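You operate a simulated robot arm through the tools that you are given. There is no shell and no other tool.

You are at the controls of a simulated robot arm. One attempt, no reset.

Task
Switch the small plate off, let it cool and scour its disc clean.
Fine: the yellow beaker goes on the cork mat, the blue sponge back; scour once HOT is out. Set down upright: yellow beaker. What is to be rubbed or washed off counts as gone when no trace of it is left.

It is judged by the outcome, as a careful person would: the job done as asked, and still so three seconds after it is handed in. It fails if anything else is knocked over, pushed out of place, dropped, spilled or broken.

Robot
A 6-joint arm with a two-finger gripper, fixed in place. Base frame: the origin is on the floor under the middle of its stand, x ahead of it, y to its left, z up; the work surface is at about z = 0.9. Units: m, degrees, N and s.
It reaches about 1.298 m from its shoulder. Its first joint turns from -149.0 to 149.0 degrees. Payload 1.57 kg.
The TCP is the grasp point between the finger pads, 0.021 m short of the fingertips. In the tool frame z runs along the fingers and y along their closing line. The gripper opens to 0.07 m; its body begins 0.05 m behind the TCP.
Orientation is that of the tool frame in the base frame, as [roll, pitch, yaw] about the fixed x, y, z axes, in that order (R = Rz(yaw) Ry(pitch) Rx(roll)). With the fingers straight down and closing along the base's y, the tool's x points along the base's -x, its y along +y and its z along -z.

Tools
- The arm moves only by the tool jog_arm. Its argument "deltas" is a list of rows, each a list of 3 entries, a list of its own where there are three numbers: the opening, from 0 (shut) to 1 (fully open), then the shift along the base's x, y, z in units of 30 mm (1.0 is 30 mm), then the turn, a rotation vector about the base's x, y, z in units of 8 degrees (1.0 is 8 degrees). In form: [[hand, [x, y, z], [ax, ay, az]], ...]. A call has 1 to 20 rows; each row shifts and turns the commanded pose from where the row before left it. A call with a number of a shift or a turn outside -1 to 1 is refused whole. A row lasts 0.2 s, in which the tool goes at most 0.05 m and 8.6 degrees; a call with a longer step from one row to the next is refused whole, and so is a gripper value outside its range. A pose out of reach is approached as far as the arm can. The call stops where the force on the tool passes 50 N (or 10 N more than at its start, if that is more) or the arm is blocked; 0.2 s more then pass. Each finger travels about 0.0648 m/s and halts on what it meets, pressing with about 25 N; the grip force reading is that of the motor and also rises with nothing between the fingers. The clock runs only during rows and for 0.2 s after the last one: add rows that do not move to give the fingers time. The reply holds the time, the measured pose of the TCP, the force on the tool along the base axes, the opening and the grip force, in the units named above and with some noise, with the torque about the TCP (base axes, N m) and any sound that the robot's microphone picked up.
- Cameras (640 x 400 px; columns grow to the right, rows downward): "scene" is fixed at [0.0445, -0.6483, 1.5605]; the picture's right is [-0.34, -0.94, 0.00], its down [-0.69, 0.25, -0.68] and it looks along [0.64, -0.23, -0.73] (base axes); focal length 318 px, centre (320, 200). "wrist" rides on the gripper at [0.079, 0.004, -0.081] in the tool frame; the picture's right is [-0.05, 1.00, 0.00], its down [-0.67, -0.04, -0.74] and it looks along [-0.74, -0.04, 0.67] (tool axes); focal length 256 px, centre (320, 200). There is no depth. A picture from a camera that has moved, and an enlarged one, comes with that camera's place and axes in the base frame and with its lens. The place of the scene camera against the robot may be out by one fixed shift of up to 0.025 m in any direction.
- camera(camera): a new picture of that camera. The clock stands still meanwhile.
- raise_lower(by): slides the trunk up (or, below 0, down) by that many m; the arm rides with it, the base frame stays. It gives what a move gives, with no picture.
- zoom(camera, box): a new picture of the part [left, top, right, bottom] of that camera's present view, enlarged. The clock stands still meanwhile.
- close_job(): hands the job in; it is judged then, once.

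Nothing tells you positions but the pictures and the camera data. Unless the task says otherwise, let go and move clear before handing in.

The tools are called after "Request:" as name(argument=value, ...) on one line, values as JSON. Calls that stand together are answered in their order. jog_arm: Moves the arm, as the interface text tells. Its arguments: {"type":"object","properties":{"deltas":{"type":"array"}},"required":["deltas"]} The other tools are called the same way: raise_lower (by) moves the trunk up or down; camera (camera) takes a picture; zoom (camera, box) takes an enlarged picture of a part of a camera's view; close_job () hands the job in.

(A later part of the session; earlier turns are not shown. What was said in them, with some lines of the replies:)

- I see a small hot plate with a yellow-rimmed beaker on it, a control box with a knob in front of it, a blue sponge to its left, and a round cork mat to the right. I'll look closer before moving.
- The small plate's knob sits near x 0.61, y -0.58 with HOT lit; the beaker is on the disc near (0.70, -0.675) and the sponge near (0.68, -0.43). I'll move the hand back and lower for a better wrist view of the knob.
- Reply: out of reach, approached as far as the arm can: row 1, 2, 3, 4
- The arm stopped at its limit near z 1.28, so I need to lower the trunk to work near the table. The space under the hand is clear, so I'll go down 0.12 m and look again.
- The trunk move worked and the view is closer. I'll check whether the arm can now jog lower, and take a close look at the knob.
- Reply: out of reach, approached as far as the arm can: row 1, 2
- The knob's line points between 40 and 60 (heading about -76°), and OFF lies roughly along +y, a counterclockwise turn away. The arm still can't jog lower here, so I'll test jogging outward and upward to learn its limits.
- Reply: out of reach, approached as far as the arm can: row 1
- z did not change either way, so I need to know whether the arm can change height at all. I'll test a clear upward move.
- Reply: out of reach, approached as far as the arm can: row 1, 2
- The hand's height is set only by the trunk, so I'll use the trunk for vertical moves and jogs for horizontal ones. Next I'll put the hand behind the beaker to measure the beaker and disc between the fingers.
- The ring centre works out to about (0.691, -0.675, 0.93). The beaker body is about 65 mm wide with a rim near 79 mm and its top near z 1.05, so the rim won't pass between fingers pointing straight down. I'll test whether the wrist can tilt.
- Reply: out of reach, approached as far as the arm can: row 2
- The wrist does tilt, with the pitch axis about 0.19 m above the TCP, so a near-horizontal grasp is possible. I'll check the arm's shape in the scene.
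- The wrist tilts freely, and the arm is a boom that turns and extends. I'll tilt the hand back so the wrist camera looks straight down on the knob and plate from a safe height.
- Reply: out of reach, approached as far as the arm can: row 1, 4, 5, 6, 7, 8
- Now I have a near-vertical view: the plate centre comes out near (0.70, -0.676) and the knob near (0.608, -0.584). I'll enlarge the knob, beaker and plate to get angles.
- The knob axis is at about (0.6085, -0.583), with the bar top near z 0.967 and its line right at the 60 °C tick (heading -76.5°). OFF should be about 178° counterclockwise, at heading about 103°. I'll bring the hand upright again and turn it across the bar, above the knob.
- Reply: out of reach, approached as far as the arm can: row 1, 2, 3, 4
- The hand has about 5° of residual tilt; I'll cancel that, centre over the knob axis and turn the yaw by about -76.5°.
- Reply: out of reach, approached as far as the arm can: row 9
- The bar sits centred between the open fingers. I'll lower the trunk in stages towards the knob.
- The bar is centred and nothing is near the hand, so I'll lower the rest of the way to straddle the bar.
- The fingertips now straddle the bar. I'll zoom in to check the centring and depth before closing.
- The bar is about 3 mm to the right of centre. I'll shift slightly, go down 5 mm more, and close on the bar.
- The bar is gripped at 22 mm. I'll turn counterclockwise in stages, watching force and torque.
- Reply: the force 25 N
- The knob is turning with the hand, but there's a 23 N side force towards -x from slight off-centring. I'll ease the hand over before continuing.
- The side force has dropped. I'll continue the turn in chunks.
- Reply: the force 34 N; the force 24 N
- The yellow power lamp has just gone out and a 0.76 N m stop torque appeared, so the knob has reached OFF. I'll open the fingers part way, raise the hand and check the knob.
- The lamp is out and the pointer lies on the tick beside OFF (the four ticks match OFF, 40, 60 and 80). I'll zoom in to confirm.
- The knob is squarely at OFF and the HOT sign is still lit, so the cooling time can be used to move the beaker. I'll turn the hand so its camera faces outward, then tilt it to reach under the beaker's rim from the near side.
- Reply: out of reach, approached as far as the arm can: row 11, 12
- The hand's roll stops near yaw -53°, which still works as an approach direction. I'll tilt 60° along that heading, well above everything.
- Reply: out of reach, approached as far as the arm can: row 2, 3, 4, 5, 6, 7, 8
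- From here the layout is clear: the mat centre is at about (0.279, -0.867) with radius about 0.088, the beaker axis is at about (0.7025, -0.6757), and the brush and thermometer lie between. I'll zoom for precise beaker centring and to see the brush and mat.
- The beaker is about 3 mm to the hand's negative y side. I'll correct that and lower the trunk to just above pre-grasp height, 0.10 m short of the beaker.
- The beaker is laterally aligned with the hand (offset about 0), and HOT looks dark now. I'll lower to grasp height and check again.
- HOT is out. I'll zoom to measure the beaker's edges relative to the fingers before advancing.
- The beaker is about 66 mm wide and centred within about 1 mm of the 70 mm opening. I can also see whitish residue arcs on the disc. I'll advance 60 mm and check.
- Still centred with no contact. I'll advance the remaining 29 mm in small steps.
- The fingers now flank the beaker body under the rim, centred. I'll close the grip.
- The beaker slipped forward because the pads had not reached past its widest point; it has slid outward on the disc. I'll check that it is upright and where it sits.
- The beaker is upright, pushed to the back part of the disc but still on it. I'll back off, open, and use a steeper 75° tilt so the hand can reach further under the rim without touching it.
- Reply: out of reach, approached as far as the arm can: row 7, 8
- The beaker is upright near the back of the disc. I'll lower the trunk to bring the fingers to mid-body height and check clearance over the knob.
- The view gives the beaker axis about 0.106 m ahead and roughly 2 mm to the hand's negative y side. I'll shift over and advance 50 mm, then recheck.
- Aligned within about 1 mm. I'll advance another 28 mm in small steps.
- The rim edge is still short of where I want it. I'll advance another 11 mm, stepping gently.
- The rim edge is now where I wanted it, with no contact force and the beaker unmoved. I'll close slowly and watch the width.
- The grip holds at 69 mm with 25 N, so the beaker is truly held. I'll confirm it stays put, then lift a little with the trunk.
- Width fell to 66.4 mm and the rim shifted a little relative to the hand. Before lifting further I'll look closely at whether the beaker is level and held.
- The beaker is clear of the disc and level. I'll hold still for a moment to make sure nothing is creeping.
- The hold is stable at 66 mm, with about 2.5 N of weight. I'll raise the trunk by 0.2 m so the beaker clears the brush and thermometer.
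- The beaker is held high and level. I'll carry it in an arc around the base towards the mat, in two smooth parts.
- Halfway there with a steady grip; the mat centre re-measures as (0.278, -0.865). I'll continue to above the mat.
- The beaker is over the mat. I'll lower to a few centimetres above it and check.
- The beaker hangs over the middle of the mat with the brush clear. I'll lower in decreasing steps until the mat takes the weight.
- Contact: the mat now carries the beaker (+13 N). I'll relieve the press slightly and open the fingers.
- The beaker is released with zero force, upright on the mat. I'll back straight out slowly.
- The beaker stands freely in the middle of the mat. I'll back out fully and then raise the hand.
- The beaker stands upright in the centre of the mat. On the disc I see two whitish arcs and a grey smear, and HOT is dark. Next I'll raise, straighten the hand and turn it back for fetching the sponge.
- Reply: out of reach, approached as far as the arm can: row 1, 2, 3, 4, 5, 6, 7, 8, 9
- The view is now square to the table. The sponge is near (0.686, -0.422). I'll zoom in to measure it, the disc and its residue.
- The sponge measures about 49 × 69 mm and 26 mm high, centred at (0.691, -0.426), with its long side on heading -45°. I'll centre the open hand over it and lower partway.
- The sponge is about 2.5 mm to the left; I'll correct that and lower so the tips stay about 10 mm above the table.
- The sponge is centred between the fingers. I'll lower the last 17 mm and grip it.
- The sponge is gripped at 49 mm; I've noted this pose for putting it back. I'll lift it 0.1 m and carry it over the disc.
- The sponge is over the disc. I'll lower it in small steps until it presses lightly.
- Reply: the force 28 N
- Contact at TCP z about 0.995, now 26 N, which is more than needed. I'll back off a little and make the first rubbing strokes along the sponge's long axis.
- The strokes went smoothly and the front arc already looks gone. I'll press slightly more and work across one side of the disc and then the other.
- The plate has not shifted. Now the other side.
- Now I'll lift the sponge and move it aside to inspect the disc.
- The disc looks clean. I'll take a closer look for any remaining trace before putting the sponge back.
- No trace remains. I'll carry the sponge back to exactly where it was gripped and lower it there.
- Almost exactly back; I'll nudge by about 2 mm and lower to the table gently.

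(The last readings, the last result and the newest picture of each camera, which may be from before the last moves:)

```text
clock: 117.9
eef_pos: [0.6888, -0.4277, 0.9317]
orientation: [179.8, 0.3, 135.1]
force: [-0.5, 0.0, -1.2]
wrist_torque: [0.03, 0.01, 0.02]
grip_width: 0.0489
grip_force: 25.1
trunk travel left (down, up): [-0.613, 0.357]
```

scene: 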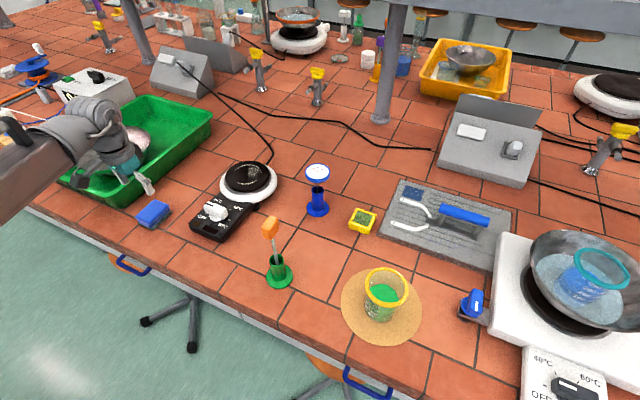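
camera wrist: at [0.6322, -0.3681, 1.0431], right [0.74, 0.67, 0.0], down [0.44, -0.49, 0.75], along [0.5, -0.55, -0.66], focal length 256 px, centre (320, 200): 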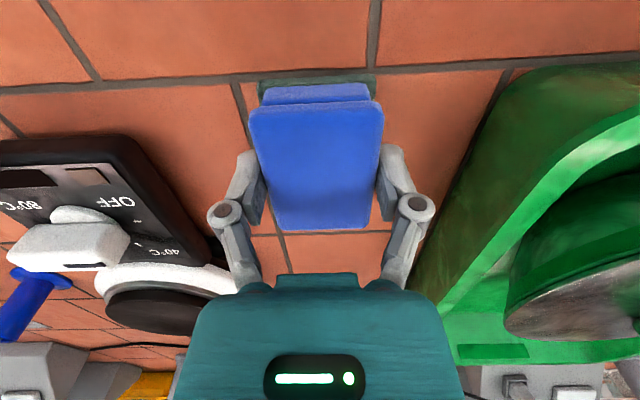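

Request:
raise_lower(by=-0.0015)

Request:
raise_lower(by=-0.0015)

```text
clock: 118.4
eef_pos: [0.6881, -0.4284, 0.9309]
orientation: [179.9, 0.3, 135.1]
force: [0.1, -0.6, 0.7]
wrist_torque: [0.01, -0.02, 0.0]
grip_width: 0.0488
grip_force: 25.1
trunk travel left (down, up): [-0.612, 0.358]
```

```text
clock: 119.0
eef_pos: [0.689, -0.43, 0.9308]
orientation: [179.8, 0.4, 135.1]
force: [4.2, -2.7, 17.9]
wrist_torque: [-0.02, 0.01, 0.0]
grip_width: 0.049
grip_force: 24.9
trunk travel left (down, up): [-0.61, 0.36]
```

The sponge is on the table now. I'll release it and rise.

Request:
raise_lower(by=0.001)

Request:
jog_arm(deltas=[[0.75, [0, 0, 0], [0, 0, 0]], [0.95, [0, 0, 0], [0, 0, 0]], [0.95, [0, 0, 0], [0, 0, 0]]])

Request:
raise_lower(by=0.1)

Request:
raise_lower(by=0.15)

Request:
camera(camera="wrist")

Request:
camera(camera="scene")

```text
clock: 119.5
eef_pos: [0.6881, -0.4293, 0.9297]
orientation: [179.9, 0.3, 135.1]
force: [2.3, -1.6, 7.8]
wrist_torque: [-0.07, -0.06, -0.02]
grip_width: 0.049
grip_force: 25.1
trunk travel left (down, up): [-0.611, 0.359]
```

```text
clock: 120.3
eef_pos: [0.6888, -0.43, 0.9294]
orientation: [180.0, 0.3, 135.1]
force: [-0.4, 0.8, -0.5]
wrist_torque: [0.0, 0.01, 0.04]
grip_width: 0.0667
grip_force: 0.1
trunk travel left (down, up): [-0.611, 0.359]
```

```text
clock: 121.6
eef_pos: [0.6893, -0.4283, 1.0295]
orientation: [179.9, 0.3, 135.1]
force: [0.1, 0.8, -0.2]
wrist_torque: [0.03, 0.0, -0.01]
grip_width: 0.0663
grip_force: 0.1
trunk travel left (down, up): [-0.711, 0.259]
```

```text
clock: 123.3
eef_pos: [0.6888, -0.429, 1.1803]
orientation: [179.8, 0.2, 135.1]
force: [0.1, -0.6, 0.2]
wrist_torque: [0.0, -0.04, 0.02]
grip_width: 0.0664
grip_force: 0.1
trunk travel left (down, up): [-0.861, 0.109]
```

```text
taken
camera wrist: at [0.634, -0.3679, 1.2609], right [0.74, 0.67, 0.0], down [0.44, -0.49, 0.75], along [0.5, -0.55, -0.66], focal length 256 px, centre (320, 200)
```

wrist: 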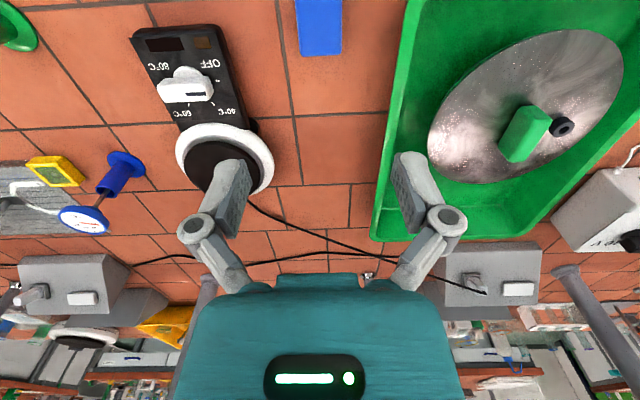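

```text
taken
```

scene: 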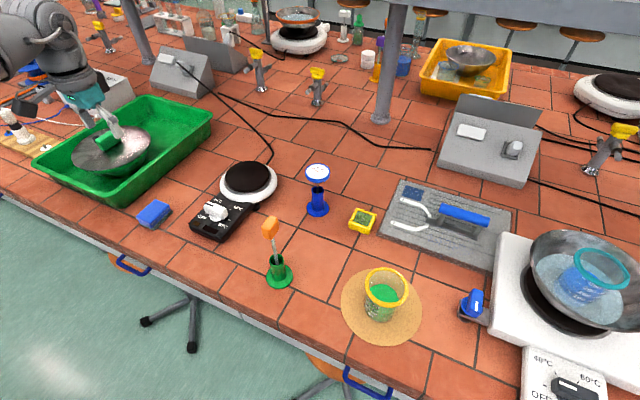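

Everything appears in place. I'll verify the sponge's position, the disc, the knob and the beaker up close.

Request:
zoom(camera="scene", box=[110, 180, 200, 250])

Request:
zoom(camera="scene", box=[180, 150, 290, 250])

Request:
zoom(camera="scene", box=[330, 250, 440, 350])

Request:
zoom(camera="wrist", box=[120, 10, 290, 200])

```text
5.71 times, centred on (155, 215) of scene
camera zoom: at [0.0445, -0.6483, 1.5605], right [-0.34, -0.94, 0.0], down [-0.69, 0.25, -0.68], along [0.64, -0.23, -0.73], focal length 1816 px, centre (1263, 114)
```

zoom: 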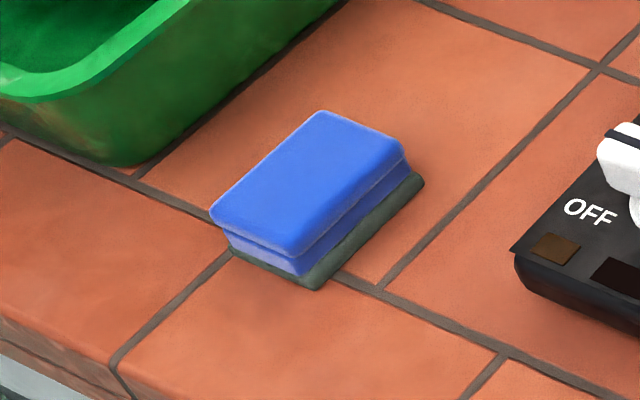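

```text
4.00 times, centred on (235, 200) of scene
camera zoom: at [0.0445, -0.6483, 1.5605], right [-0.34, -0.94, 0.0], down [-0.69, 0.25, -0.68], along [0.64, -0.23, -0.73], focal length 1271 px, centre (660, 200)
```

zoom: 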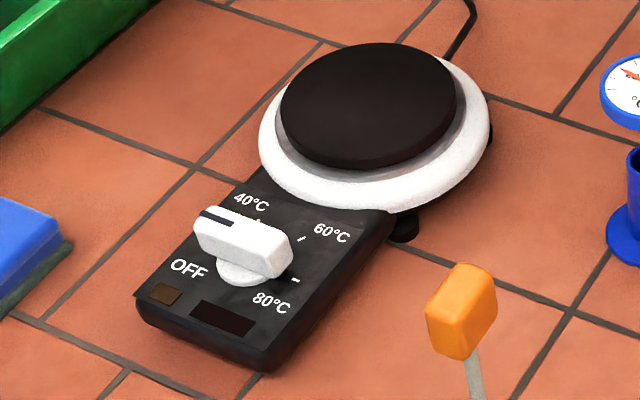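

```text
4.00 times, centred on (385, 300) of scene
camera zoom: at [0.0445, -0.6483, 1.5605], right [-0.34, -0.94, 0.0], down [-0.69, 0.25, -0.68], along [0.64, -0.23, -0.73], focal length 1271 px, centre (60, -200)
```

zoom: 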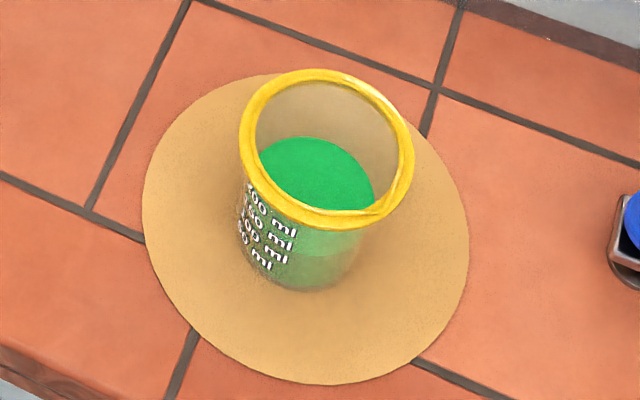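

```text
2.11 times, centred on (205, 105) of wrist
camera zoom: at [0.634, -0.3679, 1.2609], right [0.74, 0.67, 0.0], down [0.44, -0.49, 0.75], along [0.5, -0.55, -0.66], focal length 539 px, centre (562, 400)
```

zoom: 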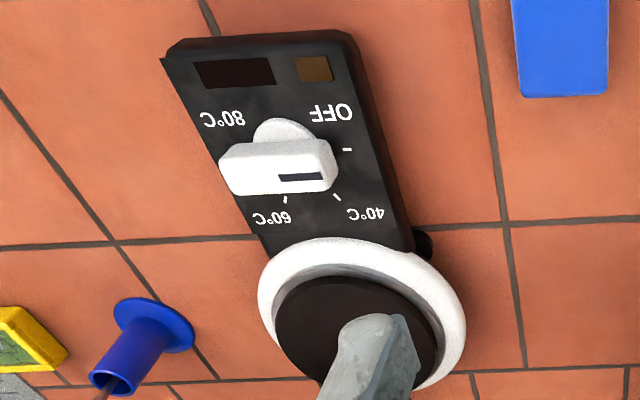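

The disc is clean with no trace left, and the knob is at OFF with both the power lamp and HOT dark. The yellow beaker stands upright on the cork mat, the sponge is back in its place, and the hand is empty and clear. I'm handing the job in.

Request:
close_job()

```text
The job is handed in.
```

I switched the small plate off and scoured its disc clean once the HOT light was out. Zoomed in, I could see no trace of residue.

- **Plate:** the knob is at OFF, and both the power lamp and the HOT light are dark.
- **Yellow beaker:** it stands upright near the centre of the cork mat. On the first grasp it slid about 36 mm outward on the disc, but it stayed upright and I saw no spill.
- **Blue sponge:** it is back within about 2 mm of where it started.
- **Everything else:** nothing else appears to have moved or been knocked over. The hand was empty and clear when I handed the job in.
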